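You operate a simulated robot arm through the tools that you are given. There is no shell and no other tool. Be economical: measure what you need, move in short steps, check, and stop when the job is done.

You run a simulated robot arm. Do the job below in one go: nothing can be reset, and whatever is moved stays where it is left.

Task
Put the square pewter box on the green coaster on the top of the oak table. Take the dark red block from the top of the oak table and put it on top of the grey wide pewter beaker. Put the red rolled scarf on the top of the cream shelves. Take the oval pewter box on the top of the chest lid and put it away on the upper board of the low rack. Put two of the draughts pieces from the top of the chest lid on the plant window sill. Put the felt block on the top of the chest lid away on the upper board of the low rack. Open the key box door. The order is free. Set down upright: red rolled scarf, felt block.
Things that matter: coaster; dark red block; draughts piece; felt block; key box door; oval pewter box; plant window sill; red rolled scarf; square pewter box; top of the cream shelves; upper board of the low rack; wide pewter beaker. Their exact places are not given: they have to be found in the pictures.

It is judged by the outcome, as a careful person would: the job done as asked, and still so three seconds after it is handed in. It fails if anything else is knocked over, pushed out of place, dropped, spilled or broken. Lids that push on must go on centred and level and be pressed home; caps that screw on are set level and turned clockwise until they are tight.

Robot
A 6-joint arm with a two-finger parallel gripper on a trunk, on a base that drives. Base frame: it is fixed to the floor where the robot stands at the start and does not move with it; the origin is under the middle of the robot, x ahead of it, y to its left, z up; the surface under the hand at the start is at about z = 0.75. Units: m, degrees, N and s.
With the tool pointing down near the work surface it reaches from about 0.28 to 0.68 m from the robot's upright axis, wherever it stands. Its first joint turns from -166.0 to 166.0 degrees. Places, roughly: coaster (9x9x2 cm) [0.3, -0.5, 0.8]; dark red block (5x6x3 cm) [0.6, -0.2, 0.8]; draughts piece (5x5x2 cm) [0.5, -4.7, 0.5]; felt block (5x5x6 cm) [0.6, -4.3, 0.5]; key box door [0.8, -2.4, 1.2]; oval pewter box (6x5x4 cm) [0.7, -4.7, 0.5]; plant window sill (17x78 cm) [-2.64, -5.26, 0.84]; red rolled scarf (8x8x10 cm) [0.5, -0.6, 0.8]; square pewter box (6x6x4 cm) [0.5, 0, 0.8]; top of the cream shelves [-1.1, -1.4, 1]; upper board of the low rack [0.5, -0.4, 0.4]; wide pewter beaker (8x7x8 cm) [0.3, -0.2, 0.8]. Payload 1.57 kg.
The TCP is the grasp point between the finger pads, 0.03 m short of the fingertips. In the tool frame z runs along the fingers and y along their closing line. The gripper opens to 0.11 m. The fingers are 0.024 m wide and 0.012 m thick; the gripper's body (0.048 by 0.112 m) begins 0.078 m behind the TCP.
Orientation is told as [roll, pitch, yaw] about the base's x, y, z axes, in that order, counted from this pose: with the fingers straight down and closing along the base's y, the tool's x points along the base's -x, its y along +y and its z along -z.

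Tools
- The arm moves only by the tool send_rows. Its argument "plan" is a list of rows, each a list of 3 entries, a list of its own where there are three numbers: the finger opening in cm, from 0 to 11, then the shift along the tool's x, y, z in cm, then the turn, a rotation vector about the tool's x, y, z in degrees. In form: [[jaw, [x, y, z], [ax, ay, az]], ...]. A call has 1 to 20 rows; each row shifts and turns the commanded pose from where the row before left it, along the tool's axes as they then stand. A row lasts 0.2 s, in which the tool goes at most 0.05 m and 8.6 degrees; a call with a longer step from one row to the next is refused whole, and so is a gripper value outside its range. A pose out of reach is approached as far as the arm can. The call stops where the force on the tool passes 40 N (or 10 N more than at its start, if that is more) or the arm is blocked; 0.2 s more then pass. The fingers move at their own pace (about 0.108 m/s each) and stop on an object; they squeeze with about 34 N. The grip force told is the motor's: it shows also when the fingers shut on nothing. Time passes only in rows, and 0.2 s behind the last, so rows that do not move let the fingers close. It gives the time, the measured TCP pose, the force on the tool (base axes), the opening and the grip force at its end, in the units of the frame above (readings bear some noise), with the torque about the TCP (base axes, N m) and any sound that the robot's microphone picked up.
- Cameras (640 x 400 px; columns grow to the right, rows downward): "scene" is now at [0.038, 0.0979, 1.5456]; the picture's right is [-0.60, -0.80, 0.00], its down [-0.67, 0.50, -0.55] and it looks along [0.44, -0.33, -0.83] (base axes); focal length 294 px, centre (320, 200). "wrist" rides on the gripper at [0.07, 0.016, -0.141] in the tool frame; the picture's right is [-0.23, 0.97, 0.00], its down [-0.86, -0.20, -0.48] and it looks along [-0.47, -0.11, 0.88] (tool axes); focal length 222 px, centre (320, 200).
- capture(camera): a new picture of that camera. It takes no simulated time.
- raise_lower(by): slides the trunk up (or, below 0, down) by that many m; the arm and the scene camera ride with it, the base frame stays. It gives what a move gives, with no picture.
- steer(legs): drives the robot by 1 to 6 legs, each [ahead, left, turn to the left] in m, m and degrees, along the robot's own axes; the way and the turn of a leg run together, so that a leg with both is an arc; at most 1.5 m and 180 degrees a leg. The arm and the cameras ride along, it lands a little off, and it stops where it bumps. It gives what a move gives.
- aim_head(pan, tilt): turns the head with the scene camera to pan (to the left, within 120 degrees either way) and tilt (down, from -29 to 69), counted from straight ahead of the robot. It gives what a move gives.
- probe_pixels(camera, pixels): for up to 12 pixels [column, row] of the newest picture of that camera ("zoom" is the newest enlarged one), the place [x, y, z] in the base frame of the surface seen there, good to about 0.002 m. It takes no simulated time.
- enlarge(camera, box): a new picture of the part [left, top, right, bottom] of that camera's present view, enlarged. It takes no simulated time.
- hand_in(): hands the job in; it is judged then, once.

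Keep the steps short. Do not move on a guess: measure, check each grasp and each placing, and mend mistakes. In all there are 145 turns and 168 pictures (those below and enlarged ones count). Leave the gripper open and the arm clear of the work at the hand-in unless told otherwise, and finish with a single line.

The tools are called by a JSON object that holds its "method" and its "body". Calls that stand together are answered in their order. send_rows: Moves the arm, as the interface text tells. Its arguments: {"type":"object","properties":{"plan":{"type":"array","items":{"type":"array"}}},"required":["plan"]} The other tools are called the same way: raise_lower (by) slides the trunk up or down; steer (legs) drives the base; aim_head (pan, tilt) turns the head that bears the scene camera; capture (camera) takes a picture; probe_pixels (camera, pixels) gives the place of the surface under pixels of a picture; enlarge (camera, box) takes an enlarged picture of a part of a camera's view; hand_in () hands the job in.

At the start:

```text
time_s: 0.0
tcp_pos: [0.2481, -0.31, 1.0116]
ee_rot: [-0.1, -0.1, -0.1]
ft_force: [0.7, 0.1, 0.0]
wrist_torque: [-0.03, 0.04, -0.07]
gripper_width: 0.1101
grasp_force: 0.0
trunk travel left (down, up): [-0.15, 0.44]
robot x, y, heading: [0.0025, 0.0003, -0.2]
head pan, tilt: [-36.9, 56.5]
```

scene: 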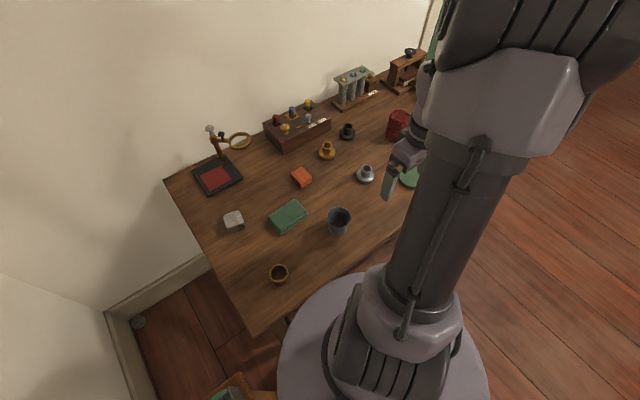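
wrist: 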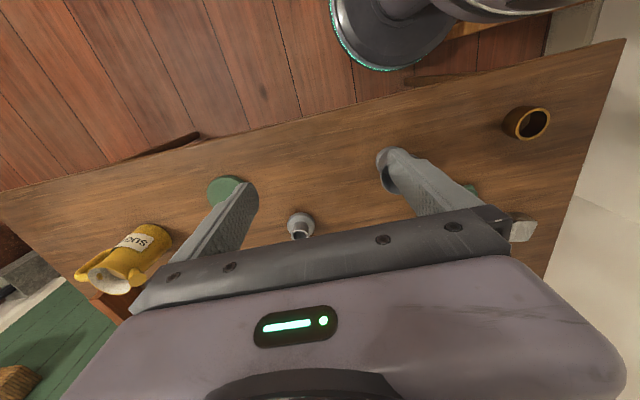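

I see the table with a square tin near (233,220), an orange-red block (301,177), the beaker (339,220), a red scarf (397,122) and the green coaster (410,178). I'll measure them.

{"method": "probe_pixels", "body": {"camera": "scene", "pixels": [[233, 217], [301, 173], [339, 212], [410, 180], [399, 114], [300, 250], [287, 212], [367, 170], [328, 145], [279, 270], [345, 240], [415, 170]]}}

{"method": "enlarge", "body": {"camera": "scene", "box": [180, 40, 440, 300]}}

```text
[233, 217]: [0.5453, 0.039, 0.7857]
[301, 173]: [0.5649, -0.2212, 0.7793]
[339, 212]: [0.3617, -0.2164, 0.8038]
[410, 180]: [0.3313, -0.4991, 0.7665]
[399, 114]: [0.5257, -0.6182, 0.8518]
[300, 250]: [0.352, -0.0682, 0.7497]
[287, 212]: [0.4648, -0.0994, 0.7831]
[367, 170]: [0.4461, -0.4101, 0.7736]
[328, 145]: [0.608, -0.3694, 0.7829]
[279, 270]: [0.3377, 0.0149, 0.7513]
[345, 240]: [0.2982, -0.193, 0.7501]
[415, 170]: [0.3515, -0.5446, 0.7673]
```

```text
1.54 times, centred on (310, 170) of scene
```

zoom: 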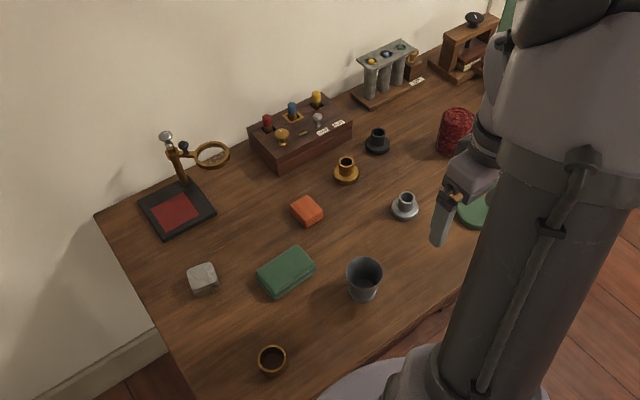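

I'll zoom tighter on the tin, block and beaker to get edges.

{"method": "enlarge", "body": {"camera": "scene", "box": [215, 160, 315, 240]}}

{"method": "enlarge", "body": {"camera": "scene", "box": [290, 160, 390, 240]}}

```text
5.00 times, centred on (265, 200) of scene
```

zoom: 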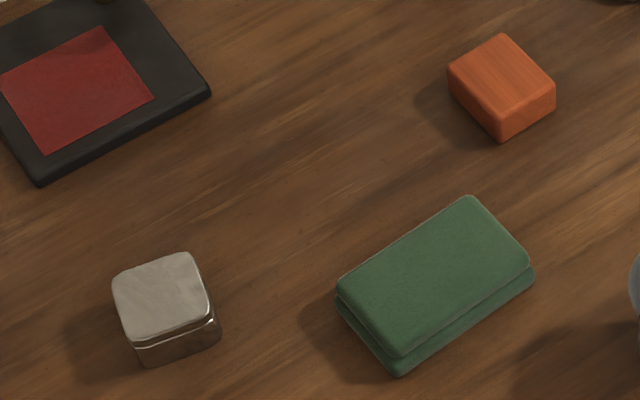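

```text
5.00 times, centred on (340, 200) of scene
```

zoom: 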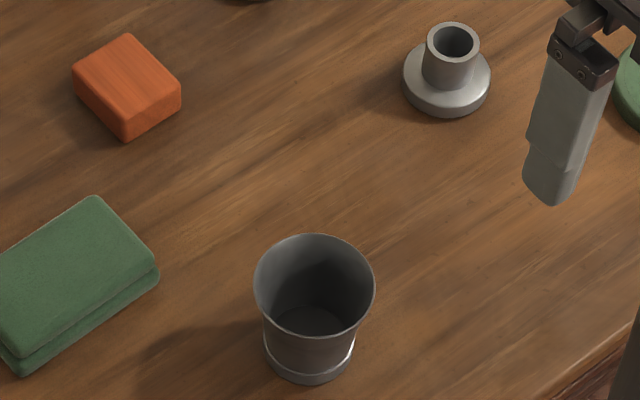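

Probing block corners and beaker rim on this zoom.

{"method": "probe_pixels", "body": {"camera": "zoom", "pixels": [[126, 37], [76, 73], [178, 86], [126, 118], [127, 78], [257, 275], [372, 290], [325, 237], [305, 345], [310, 310], [310, 375], [453, 27]]}}

{"method": "enlarge", "body": {"camera": "scene", "box": [215, 160, 315, 240]}}

```text
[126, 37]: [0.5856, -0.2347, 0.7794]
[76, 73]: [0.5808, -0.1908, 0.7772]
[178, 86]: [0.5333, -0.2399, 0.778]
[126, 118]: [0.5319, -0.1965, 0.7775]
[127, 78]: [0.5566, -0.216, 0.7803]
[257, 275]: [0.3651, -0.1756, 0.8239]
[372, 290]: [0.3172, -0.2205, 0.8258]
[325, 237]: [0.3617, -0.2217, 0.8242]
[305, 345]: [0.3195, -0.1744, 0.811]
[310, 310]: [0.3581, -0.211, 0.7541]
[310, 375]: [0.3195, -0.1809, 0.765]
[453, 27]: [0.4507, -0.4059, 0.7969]
```

```text
5.00 times, centred on (265, 200) of scene
```

zoom: 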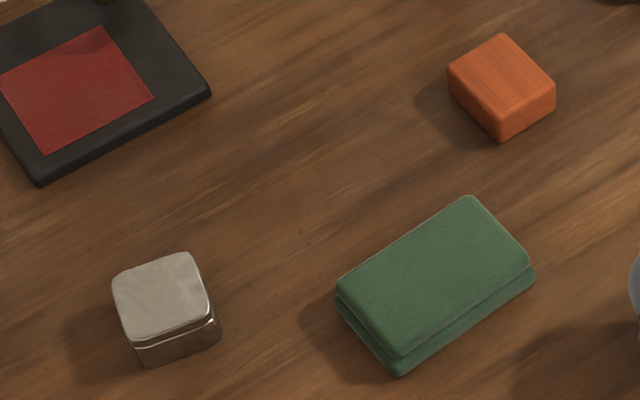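

Now the tin corners, and rim points more precisely in a tight zoom.

{"method": "probe_pixels", "body": {"camera": "zoom", "pixels": [[118, 282], [188, 257], [207, 310], [133, 334], [162, 295], [470, 200], [342, 286], [527, 258], [400, 350], [143, 362], [218, 335], [502, 36]]}}

{"method": "enlarge", "body": {"camera": "scene", "box": [320, 200, 360, 240]}}

```text
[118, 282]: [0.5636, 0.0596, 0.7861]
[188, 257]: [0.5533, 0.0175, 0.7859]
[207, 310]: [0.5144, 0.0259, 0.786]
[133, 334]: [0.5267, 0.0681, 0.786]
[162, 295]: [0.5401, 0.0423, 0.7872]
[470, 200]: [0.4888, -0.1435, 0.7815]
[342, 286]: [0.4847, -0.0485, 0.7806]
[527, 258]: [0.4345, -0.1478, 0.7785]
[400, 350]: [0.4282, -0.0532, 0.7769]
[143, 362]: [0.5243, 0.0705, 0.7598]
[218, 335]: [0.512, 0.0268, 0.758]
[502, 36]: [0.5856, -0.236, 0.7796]
```

```text
10.00 times, centred on (340, 220) of scene
```

zoom: 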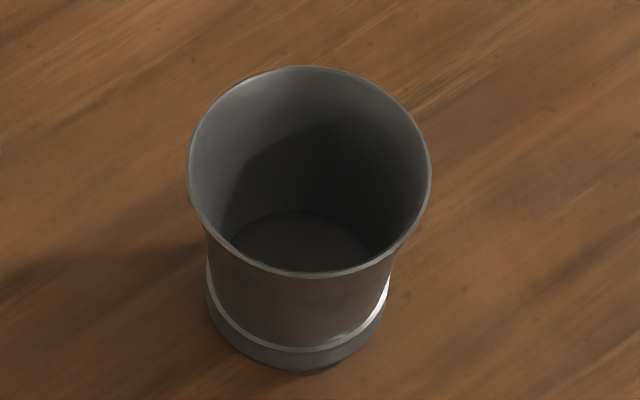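

{"method": "probe_pixels", "body": {"camera": "zoom", "pixels": [[190, 150], [188, 175], [429, 170], [428, 190], [308, 68], [260, 77], [365, 80], [303, 275], [250, 258], [370, 265], [208, 220], [415, 230]]}}

{"method": "capture", "body": {"camera": "wrist"}}

```text
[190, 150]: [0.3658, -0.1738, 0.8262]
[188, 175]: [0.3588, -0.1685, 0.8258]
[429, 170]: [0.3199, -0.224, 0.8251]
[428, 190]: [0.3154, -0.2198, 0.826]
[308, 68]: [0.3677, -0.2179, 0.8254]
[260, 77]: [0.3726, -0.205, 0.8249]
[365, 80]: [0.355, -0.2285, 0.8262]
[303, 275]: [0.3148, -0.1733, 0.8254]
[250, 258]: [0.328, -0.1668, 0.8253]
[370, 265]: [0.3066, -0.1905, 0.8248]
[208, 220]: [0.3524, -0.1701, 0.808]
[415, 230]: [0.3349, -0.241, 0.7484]
```

```text
160 pictures are left
```

wrist: 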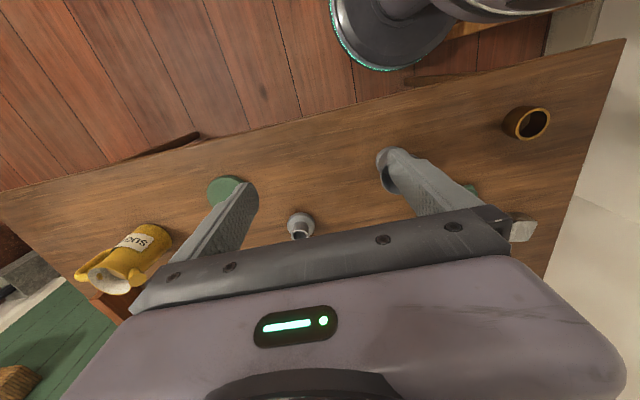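

Block centre is about (0.558,-0.216), yaw ≈ +6°. Beaker rim centre is about (0.3405,-0.197) at z 0.825, diameter 6.9 cm. Tin is at (0.5395,0.043), yaw -13°. I'll move the hand above the block.

{"method": "send_rows", "body": {"plan": [[8, [-4.43, 1.343, 1.571], [0, 0, 0]], [8, [-4.43, 1.343, 1.571], [0, 0, 0]], [8, [-4.43, 1.343, 1.571], [0, 0, 0]], [8, [-4.43, 1.343, 1.571], [0, 0, 0]], [8, [-4.43, 1.343, 1.571], [0, 0, 0]], [8, [-4.43, 1.343, 1.571], [0, 0, 0]], [8, [-4.43, 1.343, 1.571], [0, 0, 0]], [8, [0, 0, 0], [0, 0, -6]], [8, [0, 0, 0], [0, 0, 0]]]}}

{"method": "capture", "body": {"camera": "wrist"}}

{"method": "capture", "body": {"camera": "scene"}}

```text
time_s: 2.0
tcp_pos: [0.5587, -0.2156, 0.9017]
ee_rot: [-0.1, -0.1, 5.9]
ft_force: [-0.7, 0.8, -0.5]
wrist_torque: [-0.01, -0.01, 0.0]
gripper_width: 0.0802
grasp_force: 0.0
trunk travel left (down, up): [-0.15, 0.44]
robot x, y, heading: [0.0021, 0.0016, 0.1]
head pan, tilt: [-36.9, 56.5]
```

```text
159 pictures are left
```

wrist: 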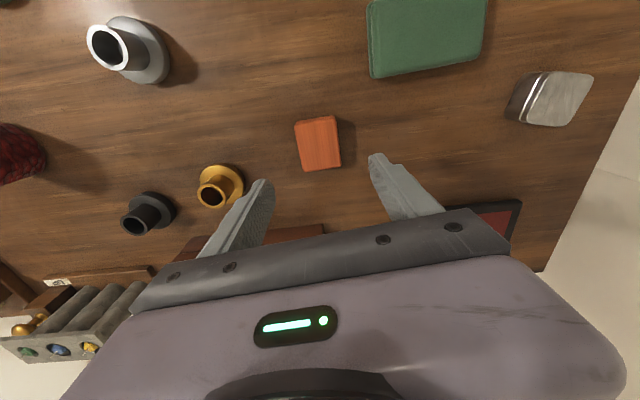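

```text
158 pictures are left
```

scene: 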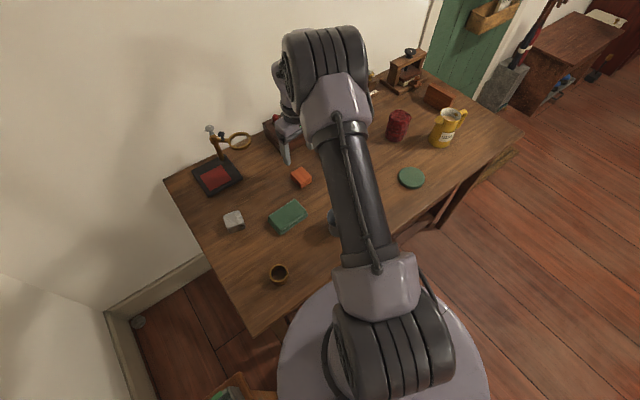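

The coaster is now clear at (411,178). There's also a brown block at (438,95). I'll measure these plus block corners from the wrist view.

{"method": "enlarge", "body": {"camera": "scene", "box": [370, 60, 490, 200]}}

{"method": "probe_pixels", "body": {"camera": "wrist", "pixels": [[296, 122], [336, 117], [341, 165], [304, 170], [318, 143]]}}

```text
2.86 times, centred on (430, 130) of scene
```

zoom: 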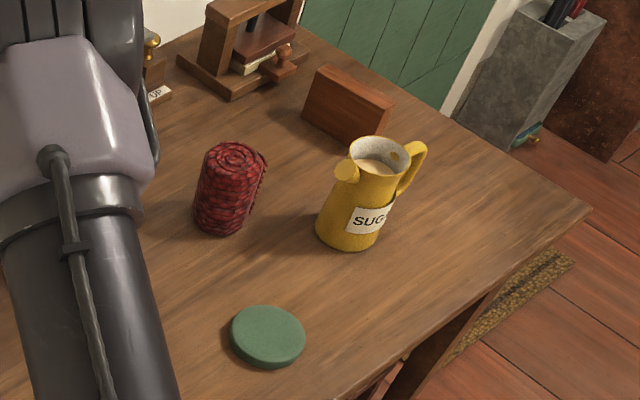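

```text
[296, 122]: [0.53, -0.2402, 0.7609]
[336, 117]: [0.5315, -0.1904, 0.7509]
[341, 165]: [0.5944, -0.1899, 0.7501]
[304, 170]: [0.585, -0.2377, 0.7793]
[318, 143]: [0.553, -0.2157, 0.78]
```

The brown block stands on edge at about 9 cm, so it doesn't match; the 5x6x3 block at (0.56,-0.22) does. Measuring coaster and scarf.

{"method": "probe_pixels", "body": {"camera": "zoom", "pixels": [[233, 333], [303, 335], [265, 308], [272, 358], [268, 334], [233, 147], [208, 165], [262, 165], [235, 183], [235, 160], [222, 228], [340, 260]]}}

{"method": "send_rows", "body": {"plan": [[8, [0, 0, 4], [0, 0, 0]], [8, [0, 0, 4], [0, 0, 0]], [8, [0, 0, 4], [0, 0, 0]], [8, [0, 0, 0.8], [0, 0, 0]], [3, [0, 0, 0], [0, 0, 0]], [3, [0, 0, 0], [0, 0, 0]], [3, [0, 0, 0], [0, 0, 0]]]}}

```text
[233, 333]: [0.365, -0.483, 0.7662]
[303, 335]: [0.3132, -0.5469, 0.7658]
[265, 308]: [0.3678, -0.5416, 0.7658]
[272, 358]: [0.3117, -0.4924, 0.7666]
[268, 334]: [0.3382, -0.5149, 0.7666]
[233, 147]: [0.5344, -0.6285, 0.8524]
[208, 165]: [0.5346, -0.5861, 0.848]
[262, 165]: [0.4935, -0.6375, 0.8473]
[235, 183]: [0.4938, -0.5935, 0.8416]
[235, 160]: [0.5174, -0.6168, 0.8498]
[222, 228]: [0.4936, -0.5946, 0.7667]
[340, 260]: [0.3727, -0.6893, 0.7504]
```

```text
time_s: 3.1
tcp_pos: [0.5606, -0.2141, 0.7794]
ee_rot: [-0.2, -0.5, 5.7]
ft_force: [-0.2, 13.1, 28.4]
wrist_torque: [1.12, 0.4, -0.32]
gripper_width: 0.0501
grasp_force: 11.0
trunk travel left (down, up): [-0.15, 0.44]
robot x, y, heading: [-0.0059, -0.0007, 0.0]
head pan, tilt: [-36.9, 56.5]
stopped in row 5: the force on the tool passed its limit at 49 N (the readings are from after the stop); the commanded pose is now the measured one
```

The fingertips touched the table because I went 6 mm too deep. I'll lift 5 mm and close on the block.

{"method": "send_rows", "body": {"plan": [[8, [0, 0, -0.6], [0, 0, 0]], [8, [0, 0, 0], [0, 0, 0]], [8, [0, 0, 0], [0, 0, 0]]]}}

{"method": "capture", "body": {"camera": "wrist"}}

```text
time_s: 3.9
tcp_pos: [0.5602, -0.2179, 0.7828]
ee_rot: [-0.2, -0.4, 5.9]
ft_force: [-0.6, -0.5, 1.2]
wrist_torque: [0.01, -0.01, -0.04]
gripper_width: 0.0799
grasp_force: 0.0
trunk travel left (down, up): [-0.15, 0.44]
robot x, y, heading: [-0.001, -0.0014, -0.0]
head pan, tilt: [-36.9, 56.5]
```

```text
156 pictures are left
```

wrist: 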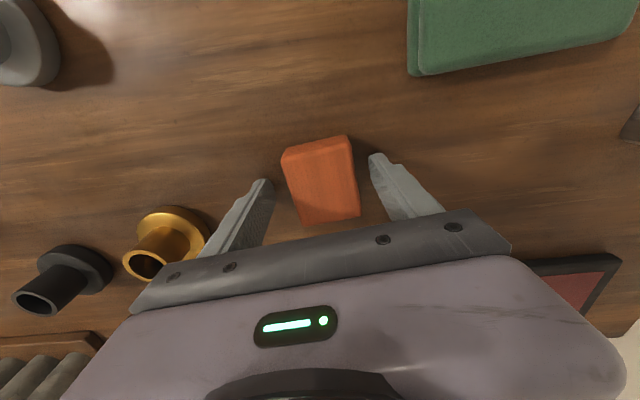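

Fine. I'll check the block's corners here, then close.

{"method": "probe_pixels", "body": {"camera": "wrist", "pixels": [[283, 155], [347, 138], [359, 213], [303, 222], [285, 152], [350, 141]]}}

{"method": "send_rows", "body": {"plan": [[3, [0, 0, 0], [0, 0, 0]], [3, [0, 0, 0], [0, 0, 0]], [3, [0, 0, 0], [0, 0, 0]]]}}

{"method": "capture", "body": {"camera": "wrist"}}

```text
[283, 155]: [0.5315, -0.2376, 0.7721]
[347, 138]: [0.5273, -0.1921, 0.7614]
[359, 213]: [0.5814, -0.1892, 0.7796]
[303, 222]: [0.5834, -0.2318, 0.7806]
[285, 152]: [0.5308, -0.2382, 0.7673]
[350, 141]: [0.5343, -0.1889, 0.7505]
```

```text
time_s: 4.7
tcp_pos: [0.5605, -0.2183, 0.7828]
ee_rot: [0.0, -0.3, 5.8]
ft_force: [0.9, 0.2, -1.0]
wrist_torque: [0.01, -0.01, 0.02]
gripper_width: 0.0491
grasp_force: 33.7
trunk travel left (down, up): [-0.15, 0.44]
robot x, y, heading: [-0.001, -0.0008, 0.1]
head pan, tilt: [-36.9, 56.5]
```

```text
155 pictures are left
```

wrist: 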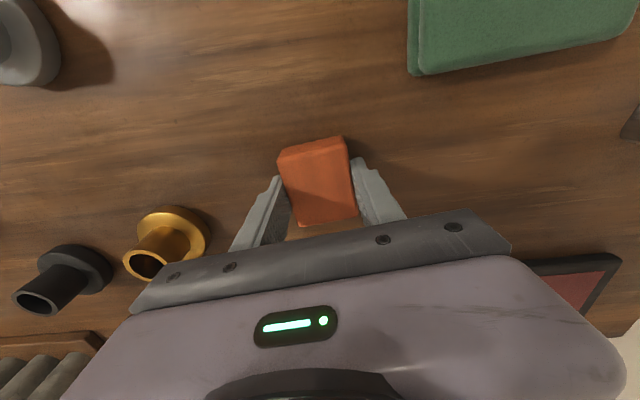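

Gripped: width 4.9 cm. Lifting 13 cm, squaring yaw, then probing how the block sits.

{"method": "send_rows", "body": {"plan": [[3, [0, 0, -3], [0, 0, 0]], [3, [0, 0, -5], [0, 0, 0]], [3, [0, 0, -5], [0, 0, 6]], [3, [4.5, 0.4, 0], [0, 0, 0]], [3, [4.5, 0.4, 0], [0, 0, 0]], [3, [4.5, 0.4, 0], [0, 0, 0]], [3, [4.5, 0.4, 0], [0, 0, 0]], [3, [0, 0, 0], [0, 0, 0]]]}}

{"method": "capture", "body": {"camera": "wrist"}}

{"method": "enlarge", "body": {"camera": "scene", "box": [270, 140, 390, 260]}}

```text
time_s: 6.5
tcp_pos: [0.3819, -0.2021, 0.9098]
ee_rot: [0.0, -0.3, -0.2]
ft_force: [-0.8, -0.6, -0.2]
wrist_torque: [0.0, -0.04, -0.01]
gripper_width: 0.0487
grasp_force: 33.7
trunk travel left (down, up): [-0.15, 0.44]
robot x, y, heading: [0.0021, -0.0024, -0.1]
head pan, tilt: [-36.9, 56.5]
```

```text
154 pictures are left
```

wrist: 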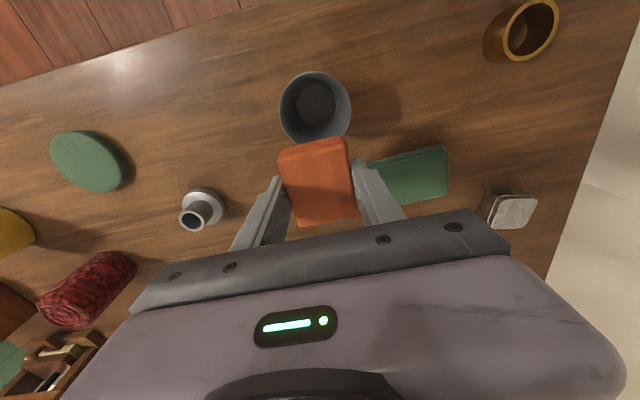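

```text
3.33 times, centred on (330, 200) of scene
```

zoom: 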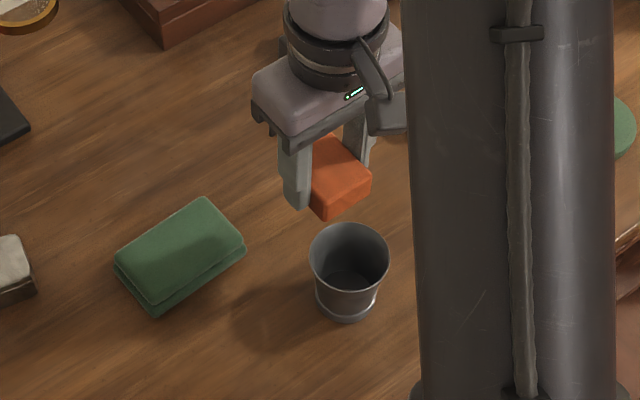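

Measuring the block's near/far ends relative to the TCP.

{"method": "probe_pixels", "body": {"camera": "wrist", "pixels": [[281, 152], [313, 142], [344, 139], [315, 152], [315, 160], [320, 215], [300, 221], [355, 212], [329, 222], [284, 105], [348, 105], [314, 75]]}}

```text
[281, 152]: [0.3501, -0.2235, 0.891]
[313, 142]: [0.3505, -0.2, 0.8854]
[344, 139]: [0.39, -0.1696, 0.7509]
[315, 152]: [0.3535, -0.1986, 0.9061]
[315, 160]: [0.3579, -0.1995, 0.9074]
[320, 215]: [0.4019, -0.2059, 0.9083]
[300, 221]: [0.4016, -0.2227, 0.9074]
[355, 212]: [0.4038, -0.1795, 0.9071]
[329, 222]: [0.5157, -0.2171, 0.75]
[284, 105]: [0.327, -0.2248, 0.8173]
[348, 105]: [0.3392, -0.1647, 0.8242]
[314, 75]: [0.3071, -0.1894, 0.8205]
```

Block centre is 4 mm nearer than the TCP. I'll put it over the beaker centre, come down to just above the rim and look.

{"method": "send_rows", "body": {"plan": [[3, [3.7, 0.5, 0], [0, 0, 0]], [3, [0, 0, 0], [0, 0, 0]], [3, [0, 0, 4.0], [0, 0, 0]], [3, [0, 0, 0], [0, 0, 0]]]}}

{"method": "capture", "body": {"camera": "wrist"}}

{"method": "enlarge", "body": {"camera": "scene", "box": [300, 180, 380, 260]}}

```text
time_s: 7.5
tcp_pos: [0.3423, -0.1947, 0.8708]
ee_rot: [-0.1, -0.3, -0.2]
ft_force: [-0.3, 0.7, -0.7]
wrist_torque: [0.02, 0.0, 0.01]
gripper_width: 0.0489
grasp_force: 34.0
trunk travel left (down, up): [-0.15, 0.44]
robot x, y, heading: [-0.003, -0.0009, -0.0]
head pan, tilt: [-36.9, 56.5]
```

```text
152 pictures are left
```

wrist: 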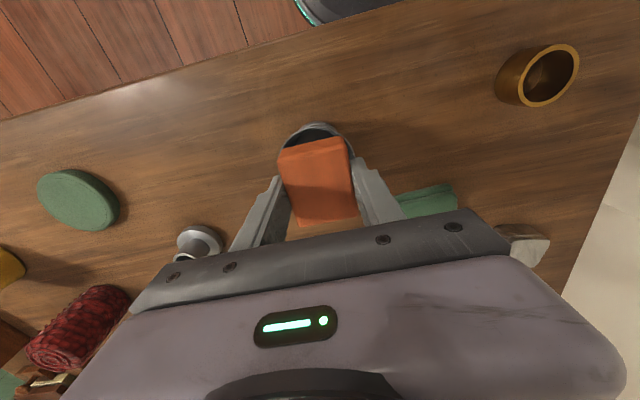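

```text
5.00 times, centred on (340, 220) of scene
```

zoom: 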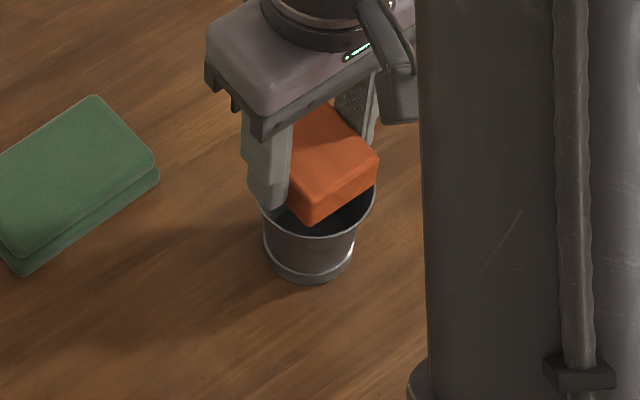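

Compare block and rim in the same zoom picture.

{"method": "probe_pixels", "body": {"camera": "zoom", "pixels": [[377, 158], [313, 203], [325, 108], [340, 160], [310, 235], [372, 195], [262, 210], [350, 222], [312, 221], [376, 182]]}}

{"method": "probe_pixels", "body": {"camera": "wrist", "pixels": [[281, 152], [313, 142], [300, 221], [355, 212], [346, 139], [350, 145], [315, 125], [285, 145], [352, 148], [340, 131], [292, 135]]}}

```text
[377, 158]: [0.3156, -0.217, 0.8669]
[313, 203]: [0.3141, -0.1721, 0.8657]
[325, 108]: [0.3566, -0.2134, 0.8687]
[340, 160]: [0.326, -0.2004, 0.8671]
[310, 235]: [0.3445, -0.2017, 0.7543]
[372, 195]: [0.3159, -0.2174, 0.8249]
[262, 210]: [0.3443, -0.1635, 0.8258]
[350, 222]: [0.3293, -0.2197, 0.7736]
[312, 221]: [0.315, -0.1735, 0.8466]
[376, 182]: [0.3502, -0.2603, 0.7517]
```

```text
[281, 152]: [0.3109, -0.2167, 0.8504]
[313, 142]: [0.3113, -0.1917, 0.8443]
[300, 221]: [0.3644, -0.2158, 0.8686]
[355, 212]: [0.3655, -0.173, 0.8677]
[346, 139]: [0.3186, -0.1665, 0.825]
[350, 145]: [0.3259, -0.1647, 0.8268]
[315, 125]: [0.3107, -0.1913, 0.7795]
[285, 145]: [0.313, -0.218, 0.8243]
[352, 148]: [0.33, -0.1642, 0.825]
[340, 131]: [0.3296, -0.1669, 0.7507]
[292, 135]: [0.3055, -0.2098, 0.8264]
```

Block centre is (0.3395,-0.1945) and rim centre (0.3395,-0.196). I'll nudge 1.5 mm and lower gently to contact.

{"method": "send_rows", "body": {"plan": [[3, [0, -0.15, 0.5], [0, 0, 0]], [3, [0, 0, 0.4], [0, 0, 0]], [3, [0, 0, 0.2], [0, 0, 0]], [3, [0, 0, 0.15], [0, 0, 0]], [3, [0, 0, 0], [0, 0, 0]]]}}

{"method": "enlarge", "body": {"camera": "scene", "box": [300, 180, 380, 260]}}

```text
time_s: 8.7
tcp_pos: [0.3421, -0.1954, 0.8596]
ee_rot: [-0.2, -0.3, 0.0]
ft_force: [0.2, -0.2, -1.2]
wrist_torque: [-0.02, 0.01, 0.01]
gripper_width: 0.0488
grasp_force: 34.3
trunk travel left (down, up): [-0.15, 0.44]
robot x, y, heading: [0.001, 0.0015, -0.1]
head pan, tilt: [-36.9, 56.5]
```

```text
5.00 times, centred on (340, 220) of scene
```

zoom: 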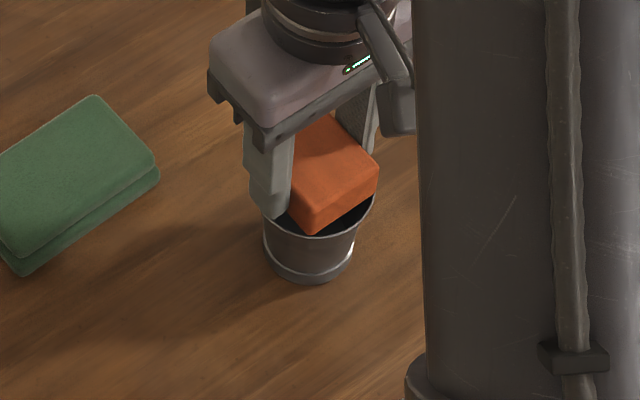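

Corners appear to sit right over the rim. I'll lower in 1 mm steps watching force.

{"method": "send_rows", "body": {"plan": [[3, [0, 0, 0.12], [0, 0, 0]], [3, [0, 0, 0.12], [0, 0, 0]], [3, [0, 0, 0], [0, 0, 0]]]}}

{"method": "enlarge", "body": {"camera": "scene", "box": [310, 190, 370, 250]}}

```text
time_s: 9.5
tcp_pos: [0.3425, -0.1961, 0.8586]
ee_rot: [-0.1, -0.4, 0.0]
ft_force: [-0.4, -1.1, 12.1]
wrist_torque: [0.04, 0.2, 0.01]
gripper_width: 0.0489
grasp_force: 34.2
trunk travel left (down, up): [-0.15, 0.44]
robot x, y, heading: [-0.0036, 0.0004, -0.1]
head pan, tilt: [-36.9, 56.5]
```

```text
6.67 times, centred on (340, 220) of scene
```

zoom: 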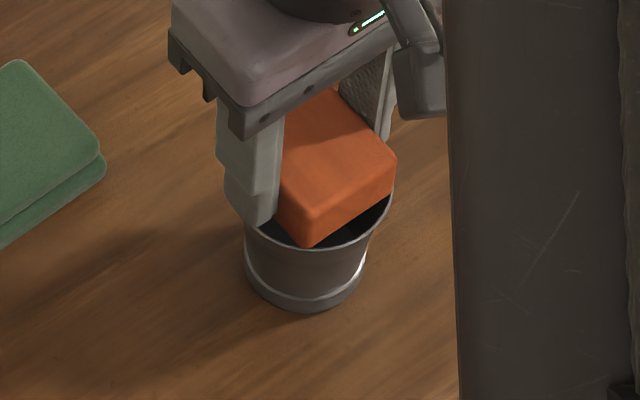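

12 N contact, slightly more on the near side. Checking the corners against the rim.

{"method": "probe_pixels", "body": {"camera": "zoom", "pixels": [[308, 216], [308, 243], [395, 163], [392, 190], [300, 248], [320, 250], [345, 243], [370, 225], [388, 200], [250, 222], [335, 92], [350, 215]]}}

{"method": "capture", "body": {"camera": "wrist"}}

```text
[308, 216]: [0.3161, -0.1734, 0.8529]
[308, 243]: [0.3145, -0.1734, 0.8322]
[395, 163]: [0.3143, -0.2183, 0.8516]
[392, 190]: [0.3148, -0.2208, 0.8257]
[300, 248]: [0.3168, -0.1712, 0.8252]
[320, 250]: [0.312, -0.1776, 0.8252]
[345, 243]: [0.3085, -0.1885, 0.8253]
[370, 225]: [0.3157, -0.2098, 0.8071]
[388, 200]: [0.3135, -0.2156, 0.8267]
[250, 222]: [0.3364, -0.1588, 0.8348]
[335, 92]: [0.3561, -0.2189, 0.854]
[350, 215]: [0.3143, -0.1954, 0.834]
```

```text
148 pictures are left
```

wrist: 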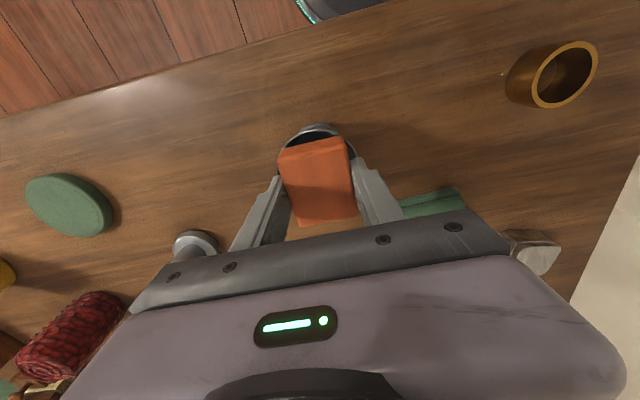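

Centres agree within about 1.5 mm. Releasing.

{"method": "send_rows", "body": {"plan": [[5.5, [0, 0, 0], [0, 0, 0]], [6.5, [0, 0, 0], [0, 0, 0]], [7, [0, 0, 0], [0, 0, 0]]]}}

{"method": "enlarge", "body": {"camera": "scene", "box": [310, 190, 370, 250]}}

```text
time_s: 10.3
tcp_pos: [0.3435, -0.1961, 0.8578]
ee_rot: [-0.1, -0.4, -0.1]
ft_force: [0.0, -0.2, 0.1]
wrist_torque: [0.02, 0.0, 0.05]
gripper_width: 0.0701
grasp_force: 0.1
trunk travel left (down, up): [-0.15, 0.44]
robot x, y, heading: [-0.0008, 0.0005, -0.2]
head pan, tilt: [-36.9, 56.5]
```

```text
6.67 times, centred on (340, 220) of scene
```

zoom: 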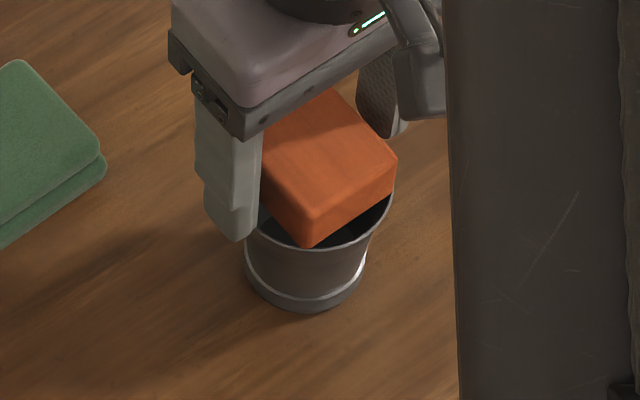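

The block rests level on the rim. I'll raise straight up and go over the tin at (0.5395,0.043), yaw -13°.

{"method": "send_rows", "body": {"plan": [[8, [0, 0, -3], [0, 0, 0]], [8, [0, 0, -4], [0, 0, 0]], [10, [-2.8, 3.41, 0], [0, 0, 0]], [10, [-2.8, 3.41, 0], [0, 0, 0]], [10, [-2.8, 3.41, 0], [0, 0, 0]], [10, [-2.8, 3.41, 0], [0, 0, 0]], [10, [-2.8, 3.41, 0], [0, 0, 0]], [10, [-2.8, 3.41, 0], [0, 0, 0]], [10, [-2.8, 3.41, 0], [0, 0, 0]], [10, [0, 0, 0], [0, 0, 6.5]], [10, [0, 0, 0], [0, 0, 6.5]], [10, [0, 0, 0], [0, 0, 0]]]}}

{"method": "capture", "body": {"camera": "wrist"}}

{"method": "capture", "body": {"camera": "scene"}}

```text
time_s: 12.9
tcp_pos: [0.5397, 0.0418, 0.929]
ee_rot: [-0.1, -0.2, -13.2]
ft_force: [0.8, -0.1, 0.2]
wrist_torque: [-0.01, -0.01, 0.0]
gripper_width: 0.0999
grasp_force: 0.2
trunk travel left (down, up): [-0.15, 0.44]
robot x, y, heading: [-0.0013, -0.001, 0.0]
head pan, tilt: [-36.9, 56.5]
```

```text
146 pictures are left
```

wrist: 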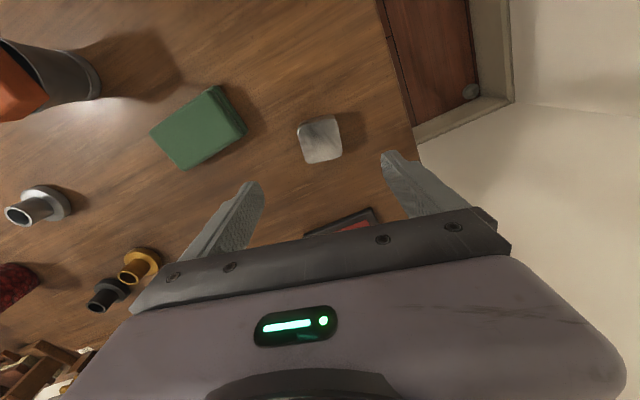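

```text
145 pictures are left
```

scene: 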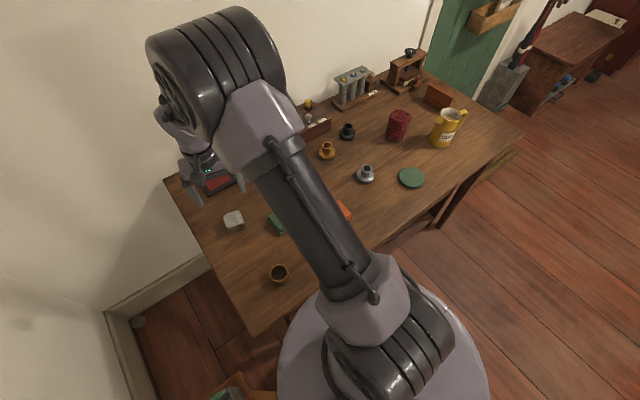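

Tin lies between the fingers at (320,138). I'll descend 14.3 cm and close.

{"method": "send_rows", "body": {"plan": [[10, [0, 0, 4.5], [0, 0, 0]], [10, [0, 0, 4.5], [0, 0, 0]], [10, [0, 0, 4], [0, 0, 0]], [10, [0, 0, 1.4], [0, 0, 0]], [10, [0, 0, 0], [0, 0, 0]]]}}

{"method": "capture", "body": {"camera": "wrist"}}

```text
time_s: 14.1
tcp_pos: [0.539, 0.0422, 0.7843]
ee_rot: [0.0, -0.3, -13.2]
ft_force: [-0.2, -1.0, -0.9]
wrist_torque: [-0.03, 0.03, -0.01]
gripper_width: 0.0998
grasp_force: 0.1
trunk travel left (down, up): [-0.15, 0.44]
robot x, y, heading: [0.0004, 0.0001, 0.0]
head pan, tilt: [-36.9, 56.5]
```

```text
144 pictures are left
```

wrist: 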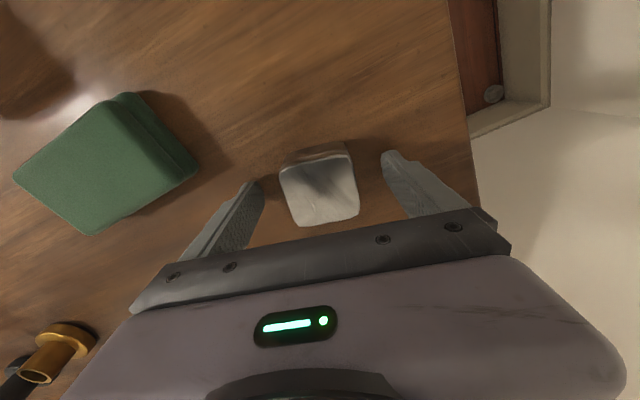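

Aligned. Close and lift, then square up.

{"method": "send_rows", "body": {"plan": [[4, [0, 0, 0], [0, 0, 0]], [4, [0, 0, 0], [0, 0, 0]], [4, [0, 0, 0], [0, 0, 0]], [4, [0, 0, 0], [0, 0, 0]], [4, [0, 0, -3], [0, 0, 0]], [4, [0, 0, -5], [0, 0, 0]], [4, [0, 0, -5], [0, 0, -6.5]], [4, [0, 0, -3.5], [0, 0, -6.5]], [4, [0, 0, 0], [0, 0, 0]]]}}

{"method": "capture", "body": {"camera": "wrist"}}

```text
time_s: 16.1
tcp_pos: [0.5376, 0.0417, 0.9509]
ee_rot: [-0.1, -0.3, -0.1]
ft_force: [0.6, -0.2, -2.7]
wrist_torque: [-0.01, 0.0, 0.01]
gripper_width: 0.0516
grasp_force: 34.8
trunk travel left (down, up): [-0.15, 0.44]
robot x, y, heading: [-0.005, -0.0009, 0.1]
head pan, tilt: [-36.9, 56.5]
```

```text
143 pictures are left
```

wrist: 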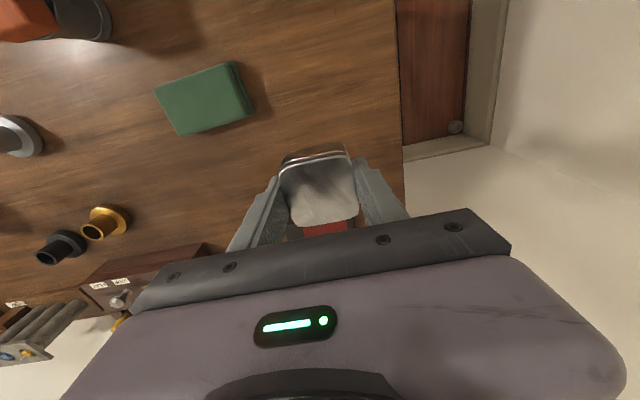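

Gripped at 5.2 cm. Measuring the tin's fore-aft offset, then travelling to above the coaster.

{"method": "probe_pixels", "body": {"camera": "wrist", "pixels": [[282, 172], [316, 160], [349, 159], [290, 222], [355, 218], [320, 226], [320, 190]]}}

{"method": "send_rows", "body": {"plan": [[4, [1.65, -4.64, 0], [0, 0, 0]], [4, [1.65, -4.64, 0], [0, 0, 0]], [4, [1.65, -4.64, 0], [0, 0, 0]], [4, [1.65, -4.64, 0], [0, 0, 0]], [4, [1.65, -4.64, 0], [0, 0, 0]], [4, [1.65, -4.64, 0], [0, 0, 0]], [4, [1.65, -4.64, 0], [0, 0, 0]], [4, [1.65, -4.64, 0], [0, 0, 0]], [4, [1.65, -4.64, 0], [0, 0, 0]], [4, [1.65, -4.64, 0], [0, 0, 0]], [4, [1.65, -4.64, 0], [0, 0, 0]], [4, [1.65, -4.64, 0], [0, 0, 0]], [4, [0, 0, 0], [0, 0, 0]]]}}

{"method": "capture", "body": {"camera": "wrist"}}

{"method": "capture", "body": {"camera": "scene"}}

```text
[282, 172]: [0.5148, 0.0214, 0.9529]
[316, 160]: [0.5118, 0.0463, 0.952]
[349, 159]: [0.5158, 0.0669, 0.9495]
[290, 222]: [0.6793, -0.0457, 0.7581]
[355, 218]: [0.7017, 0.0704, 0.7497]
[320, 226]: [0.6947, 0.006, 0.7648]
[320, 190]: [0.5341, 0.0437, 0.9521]
```

```text
time_s: 18.9
tcp_pos: [0.3374, -0.5157, 0.9476]
ee_rot: [0.0, -0.3, -0.1]
ft_force: [-0.4, -0.2, -2.1]
wrist_torque: [0.01, 0.01, 0.04]
gripper_width: 0.0516
grasp_force: 33.8
trunk travel left (down, up): [-0.15, 0.44]
robot x, y, heading: [0.0039, -0.0009, -0.1]
head pan, tilt: [-36.9, 56.5]
```

```text
142 pictures are left
```

wrist: 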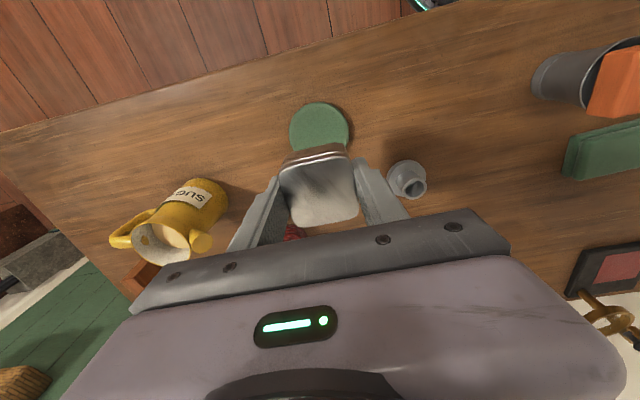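

```text
141 pictures are left
```

scene: 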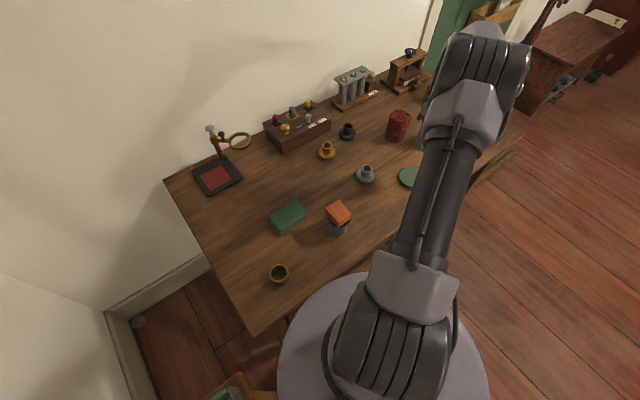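

Coaster centre is (0.339,-0.515). Lower to just above it.

{"method": "send_rows", "body": {"plan": [[4, [-0.15, 0.05, 4.5], [0, 0, 0]], [4, [0, 0, 4.5], [0, 0, 0]], [4, [0, 0, 4], [0, 0, 0]], [4, [0, 0, 0.8], [0, 0, 0]], [4, [0, 0, 0], [0, 0, 0]]]}}

{"method": "capture", "body": {"camera": "wrist"}}

```text
time_s: 20.1
tcp_pos: [0.342, -0.5152, 0.8101]
ee_rot: [-0.2, -0.4, -0.2]
ft_force: [-0.4, 1.2, -2.7]
wrist_torque: [-0.02, 0.01, -0.01]
gripper_width: 0.0516
grasp_force: 34.0
trunk travel left (down, up): [-0.15, 0.44]
robot x, y, heading: [-0.0033, -0.0009, 0.0]
head pan, tilt: [-36.9, 56.5]
```

```text
140 pictures are left
```

wrist: 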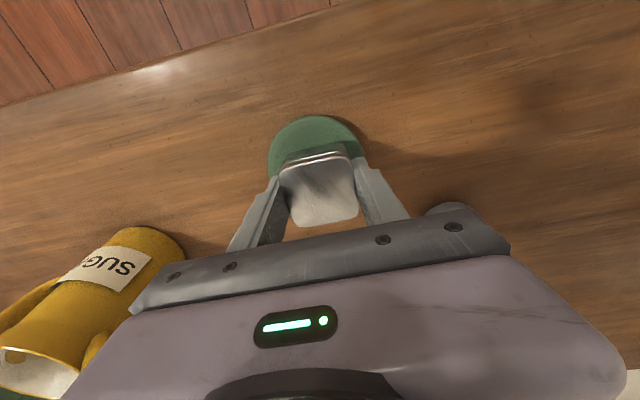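

{"method": "probe_pixels", "body": {"camera": "wrist", "pixels": [[270, 163], [356, 147], [311, 117], [282, 172], [316, 160], [349, 159]]}}

{"method": "send_rows", "body": {"plan": [[4, [0.1, 0, 0.6], [0, 0, 0]], [4, [0, 0, 0.3], [0, 0, 0]], [4, [0, 0, 0.15], [0, 0, 0]], [4, [0, 0, 0], [0, 0, 0]]]}}

```text
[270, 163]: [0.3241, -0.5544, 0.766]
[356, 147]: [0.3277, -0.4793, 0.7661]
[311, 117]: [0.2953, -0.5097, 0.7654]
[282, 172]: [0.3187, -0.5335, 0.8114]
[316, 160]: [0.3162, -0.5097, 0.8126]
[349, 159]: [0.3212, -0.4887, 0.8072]
```

```text
time_s: 21.1
tcp_pos: [0.341, -0.5144, 0.8007]
ee_rot: [-0.1, -0.4, -0.2]
ft_force: [-0.3, 0.8, 1.6]
wrist_torque: [0.06, 0.0, 0.05]
gripper_width: 0.0513
grasp_force: 33.9
trunk travel left (down, up): [-0.15, 0.44]
robot x, y, heading: [0.0002, -0.0024, -0.2]
head pan, tilt: [-36.9, 56.5]
```

Contact felt; the tin is within 4 mm of the coaster centre and well inside it. Release and rise.

{"method": "send_rows", "body": {"plan": [[4, [0, 0, 0.1], [0, 0, 0]], [6, [0, 0, 0], [0, 0, 0]], [7.5, [0, 0, 0], [0, 0, 0]], [8, [0, 0, -3], [0, 0, 0]], [8, [0, 0, -5], [0, 0, 0]], [8, [0, 0, -5], [0, 0, 0]], [8, [0, 0, 0], [0, 0, 0]]]}}

{"method": "capture", "body": {"camera": "wrist"}}

```text
time_s: 22.7
tcp_pos: [0.3418, -0.5149, 0.9311]
ee_rot: [0.0, -0.3, -0.1]
ft_force: [-0.4, -0.3, -0.1]
wrist_torque: [0.01, -0.01, -0.01]
gripper_width: 0.0801
grasp_force: 0.0
trunk travel left (down, up): [-0.15, 0.44]
robot x, y, heading: [-0.0026, -0.0008, 0.2]
head pan, tilt: [-36.9, 56.5]
```

```text
139 pictures are left
```

wrist: 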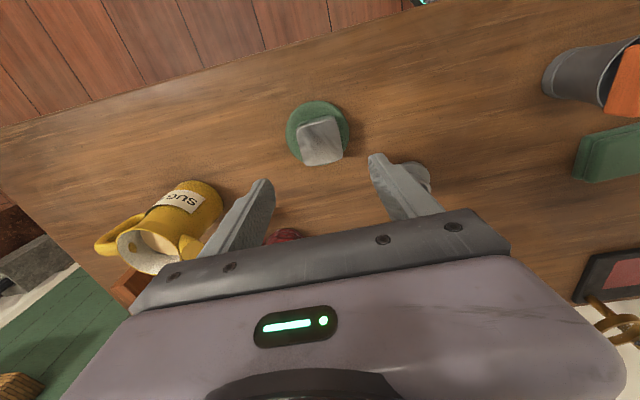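

The tin is on the coaster. Now a survey for driving: look right, back-right and at the low rack.

{"method": "aim_head", "body": {"pan": -110, "tilt": 25}}

{"method": "capture", "body": {"camera": "scene"}}

{"method": "aim_head", "body": {"pan": -60, "tilt": 20}}

{"method": "capture", "body": {"camera": "scene"}}

{"method": "aim_head", "body": {"pan": 110, "tilt": 30}}

{"method": "capture", "body": {"camera": "scene"}}

```text
time_s: 24.1
tcp_pos: [0.3435, -0.5149, 0.931]
ee_rot: [-0.1, -0.3, -0.1]
ft_force: [-0.1, -0.5, -1.1]
wrist_torque: [0.01, -0.02, 0.01]
gripper_width: 0.0801
grasp_force: 0.0
trunk travel left (down, up): [-0.15, 0.44]
robot x, y, heading: [-0.0007, 0.0011, 0.0]
head pan, tilt: [-110.0, 25.0]
```

```text
138 pictures are left
```

scene: 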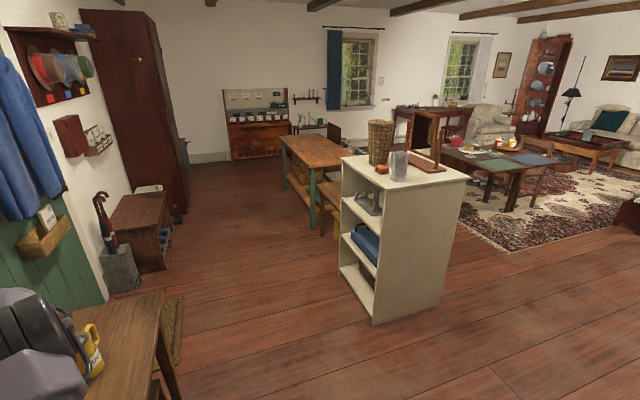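

```text
time_s: 25.3
tcp_pos: [0.3427, -0.5143, 0.9295]
ee_rot: [-0.1, -0.4, -0.1]
ft_force: [-0.3, -0.2, 0.4]
wrist_torque: [-0.04, -0.02, 0.01]
gripper_width: 0.0801
grasp_force: 0.0
trunk travel left (down, up): [-0.15, 0.44]
robot x, y, heading: [0.0033, -0.0027, -0.1]
head pan, tilt: [-60.0, 20.0]
```

```text
137 pictures are left
```

scene: 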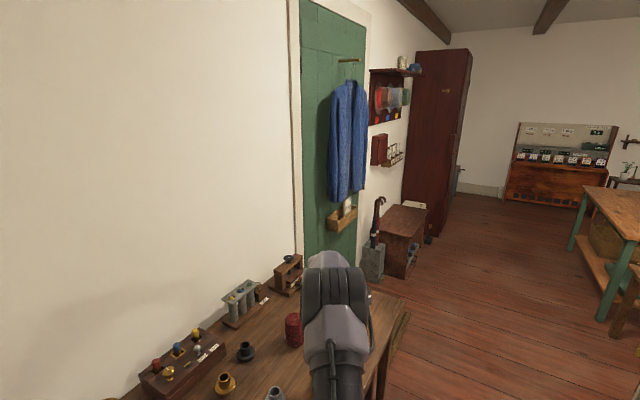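

```text
time_s: 27.9
tcp_pos: [0.3434, -0.5147, 0.9319]
ee_rot: [-0.2, -0.3, -0.1]
ft_force: [-0.4, -0.5, -0.3]
wrist_torque: [-0.01, 0.0, 0.01]
gripper_width: 0.0799
grasp_force: 0.1
trunk travel left (down, up): [-0.15, 0.44]
robot x, y, heading: [-0.002, 0.0002, -0.1]
head pan, tilt: [110.0, 30.0]
```

```text
136 pictures are left
```

scene: 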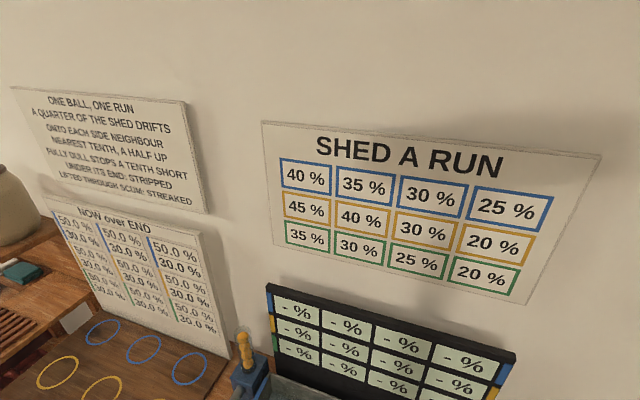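

The key box is the dark red box on the wall, and the cream shelves stand behind-right. I'll raise the trunk for clearance and slide 0.4 m right to reach the scarf.

{"method": "raise_lower", "body": {"by": 0.15}}

{"method": "steer", "body": {"legs": [[0, -0.4, 0]]}}

{"method": "aim_head", "body": {"pan": -30, "tilt": 50}}

{"method": "capture", "body": {"camera": "scene"}}

```text
time_s: 29.6
tcp_pos: [0.3436, -0.5142, 1.0802]
ee_rot: [-0.2, -0.3, -0.2]
ft_force: [-0.6, 0.7, -0.1]
wrist_torque: [-0.03, 0.0, -0.03]
gripper_width: 0.0801
grasp_force: 0.2
trunk travel left (down, up): [-0.3, 0.29]
robot x, y, heading: [0.0001, 0.0025, 0.1]
head pan, tilt: [110.0, 30.0]
```

```text
time_s: 32.1
tcp_pos: [0.3452, -0.9069, 1.0804]
ee_rot: [0.0, -0.2, 0.1]
ft_force: [0.8, -0.8, -1.3]
wrist_torque: [0.03, 0.0, 0.01]
gripper_width: 0.0799
grasp_force: 0.1
trunk travel left (down, up): [-0.3, 0.29]
robot x, y, heading: [0.0021, -0.3911, -0.1]
head pan, tilt: [110.0, 30.0]
```

```text
time_s: 34.3
tcp_pos: [0.3451, -0.9059, 1.0802]
ee_rot: [0.0, -0.3, 0.1]
ft_force: [-1.1, 0.8, -1.1]
wrist_torque: [0.01, -0.02, -0.01]
gripper_width: 0.08
grasp_force: 0.1
trunk travel left (down, up): [-0.3, 0.29]
robot x, y, heading: [0.0031, -0.3928, 0.2]
head pan, tilt: [-30.0, 50.0]
```

```text
135 pictures are left
```

scene: 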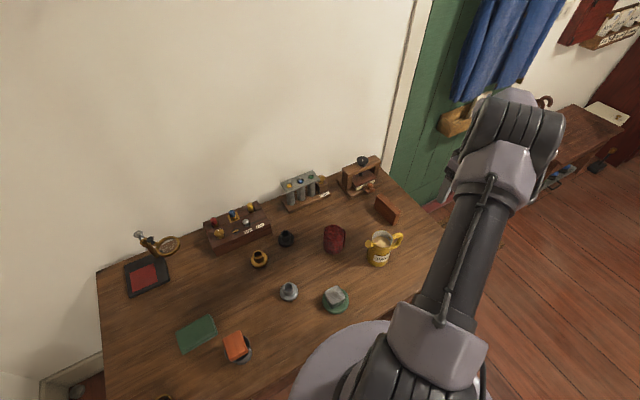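

Zoom on the scarf to see its shape and centre.

{"method": "enlarge", "body": {"camera": "scene", "box": [295, 205, 375, 275]}}

{"method": "probe_pixels", "body": {"camera": "scene", "pixels": [[334, 230], [326, 232], [343, 232], [334, 226], [334, 236], [380, 240], [368, 248], [389, 238], [386, 198], [377, 211], [396, 219]]}}

```text
5.71 times, centred on (335, 240) of scene
```

zoom: 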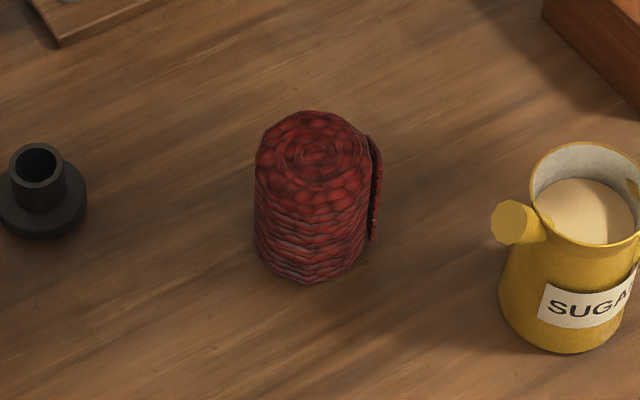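

```text
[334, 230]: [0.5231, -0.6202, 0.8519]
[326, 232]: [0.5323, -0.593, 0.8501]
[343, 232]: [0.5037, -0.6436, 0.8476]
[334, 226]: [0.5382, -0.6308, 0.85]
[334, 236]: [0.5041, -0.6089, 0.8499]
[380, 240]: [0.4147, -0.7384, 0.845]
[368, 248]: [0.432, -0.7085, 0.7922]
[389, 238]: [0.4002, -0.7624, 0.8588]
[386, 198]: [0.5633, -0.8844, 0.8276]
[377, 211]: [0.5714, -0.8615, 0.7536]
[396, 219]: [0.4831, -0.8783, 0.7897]
```

Probing the scarf's silhouette on the zoom.

{"method": "probe_pixels", "body": {"camera": "zoom", "pixels": [[312, 113], [258, 155], [365, 150], [310, 190], [380, 160], [373, 190], [372, 240], [262, 240], [310, 278], [315, 150], [505, 225], [505, 300]]}}

```text
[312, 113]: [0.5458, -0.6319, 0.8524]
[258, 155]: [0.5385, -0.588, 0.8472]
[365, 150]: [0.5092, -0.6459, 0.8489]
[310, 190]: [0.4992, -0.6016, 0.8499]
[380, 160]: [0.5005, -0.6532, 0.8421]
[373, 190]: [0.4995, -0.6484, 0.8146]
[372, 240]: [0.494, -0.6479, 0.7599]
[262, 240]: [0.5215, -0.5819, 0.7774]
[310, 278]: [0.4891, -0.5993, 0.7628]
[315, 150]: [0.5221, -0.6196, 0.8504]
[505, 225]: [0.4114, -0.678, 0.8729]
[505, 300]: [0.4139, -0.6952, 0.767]
```

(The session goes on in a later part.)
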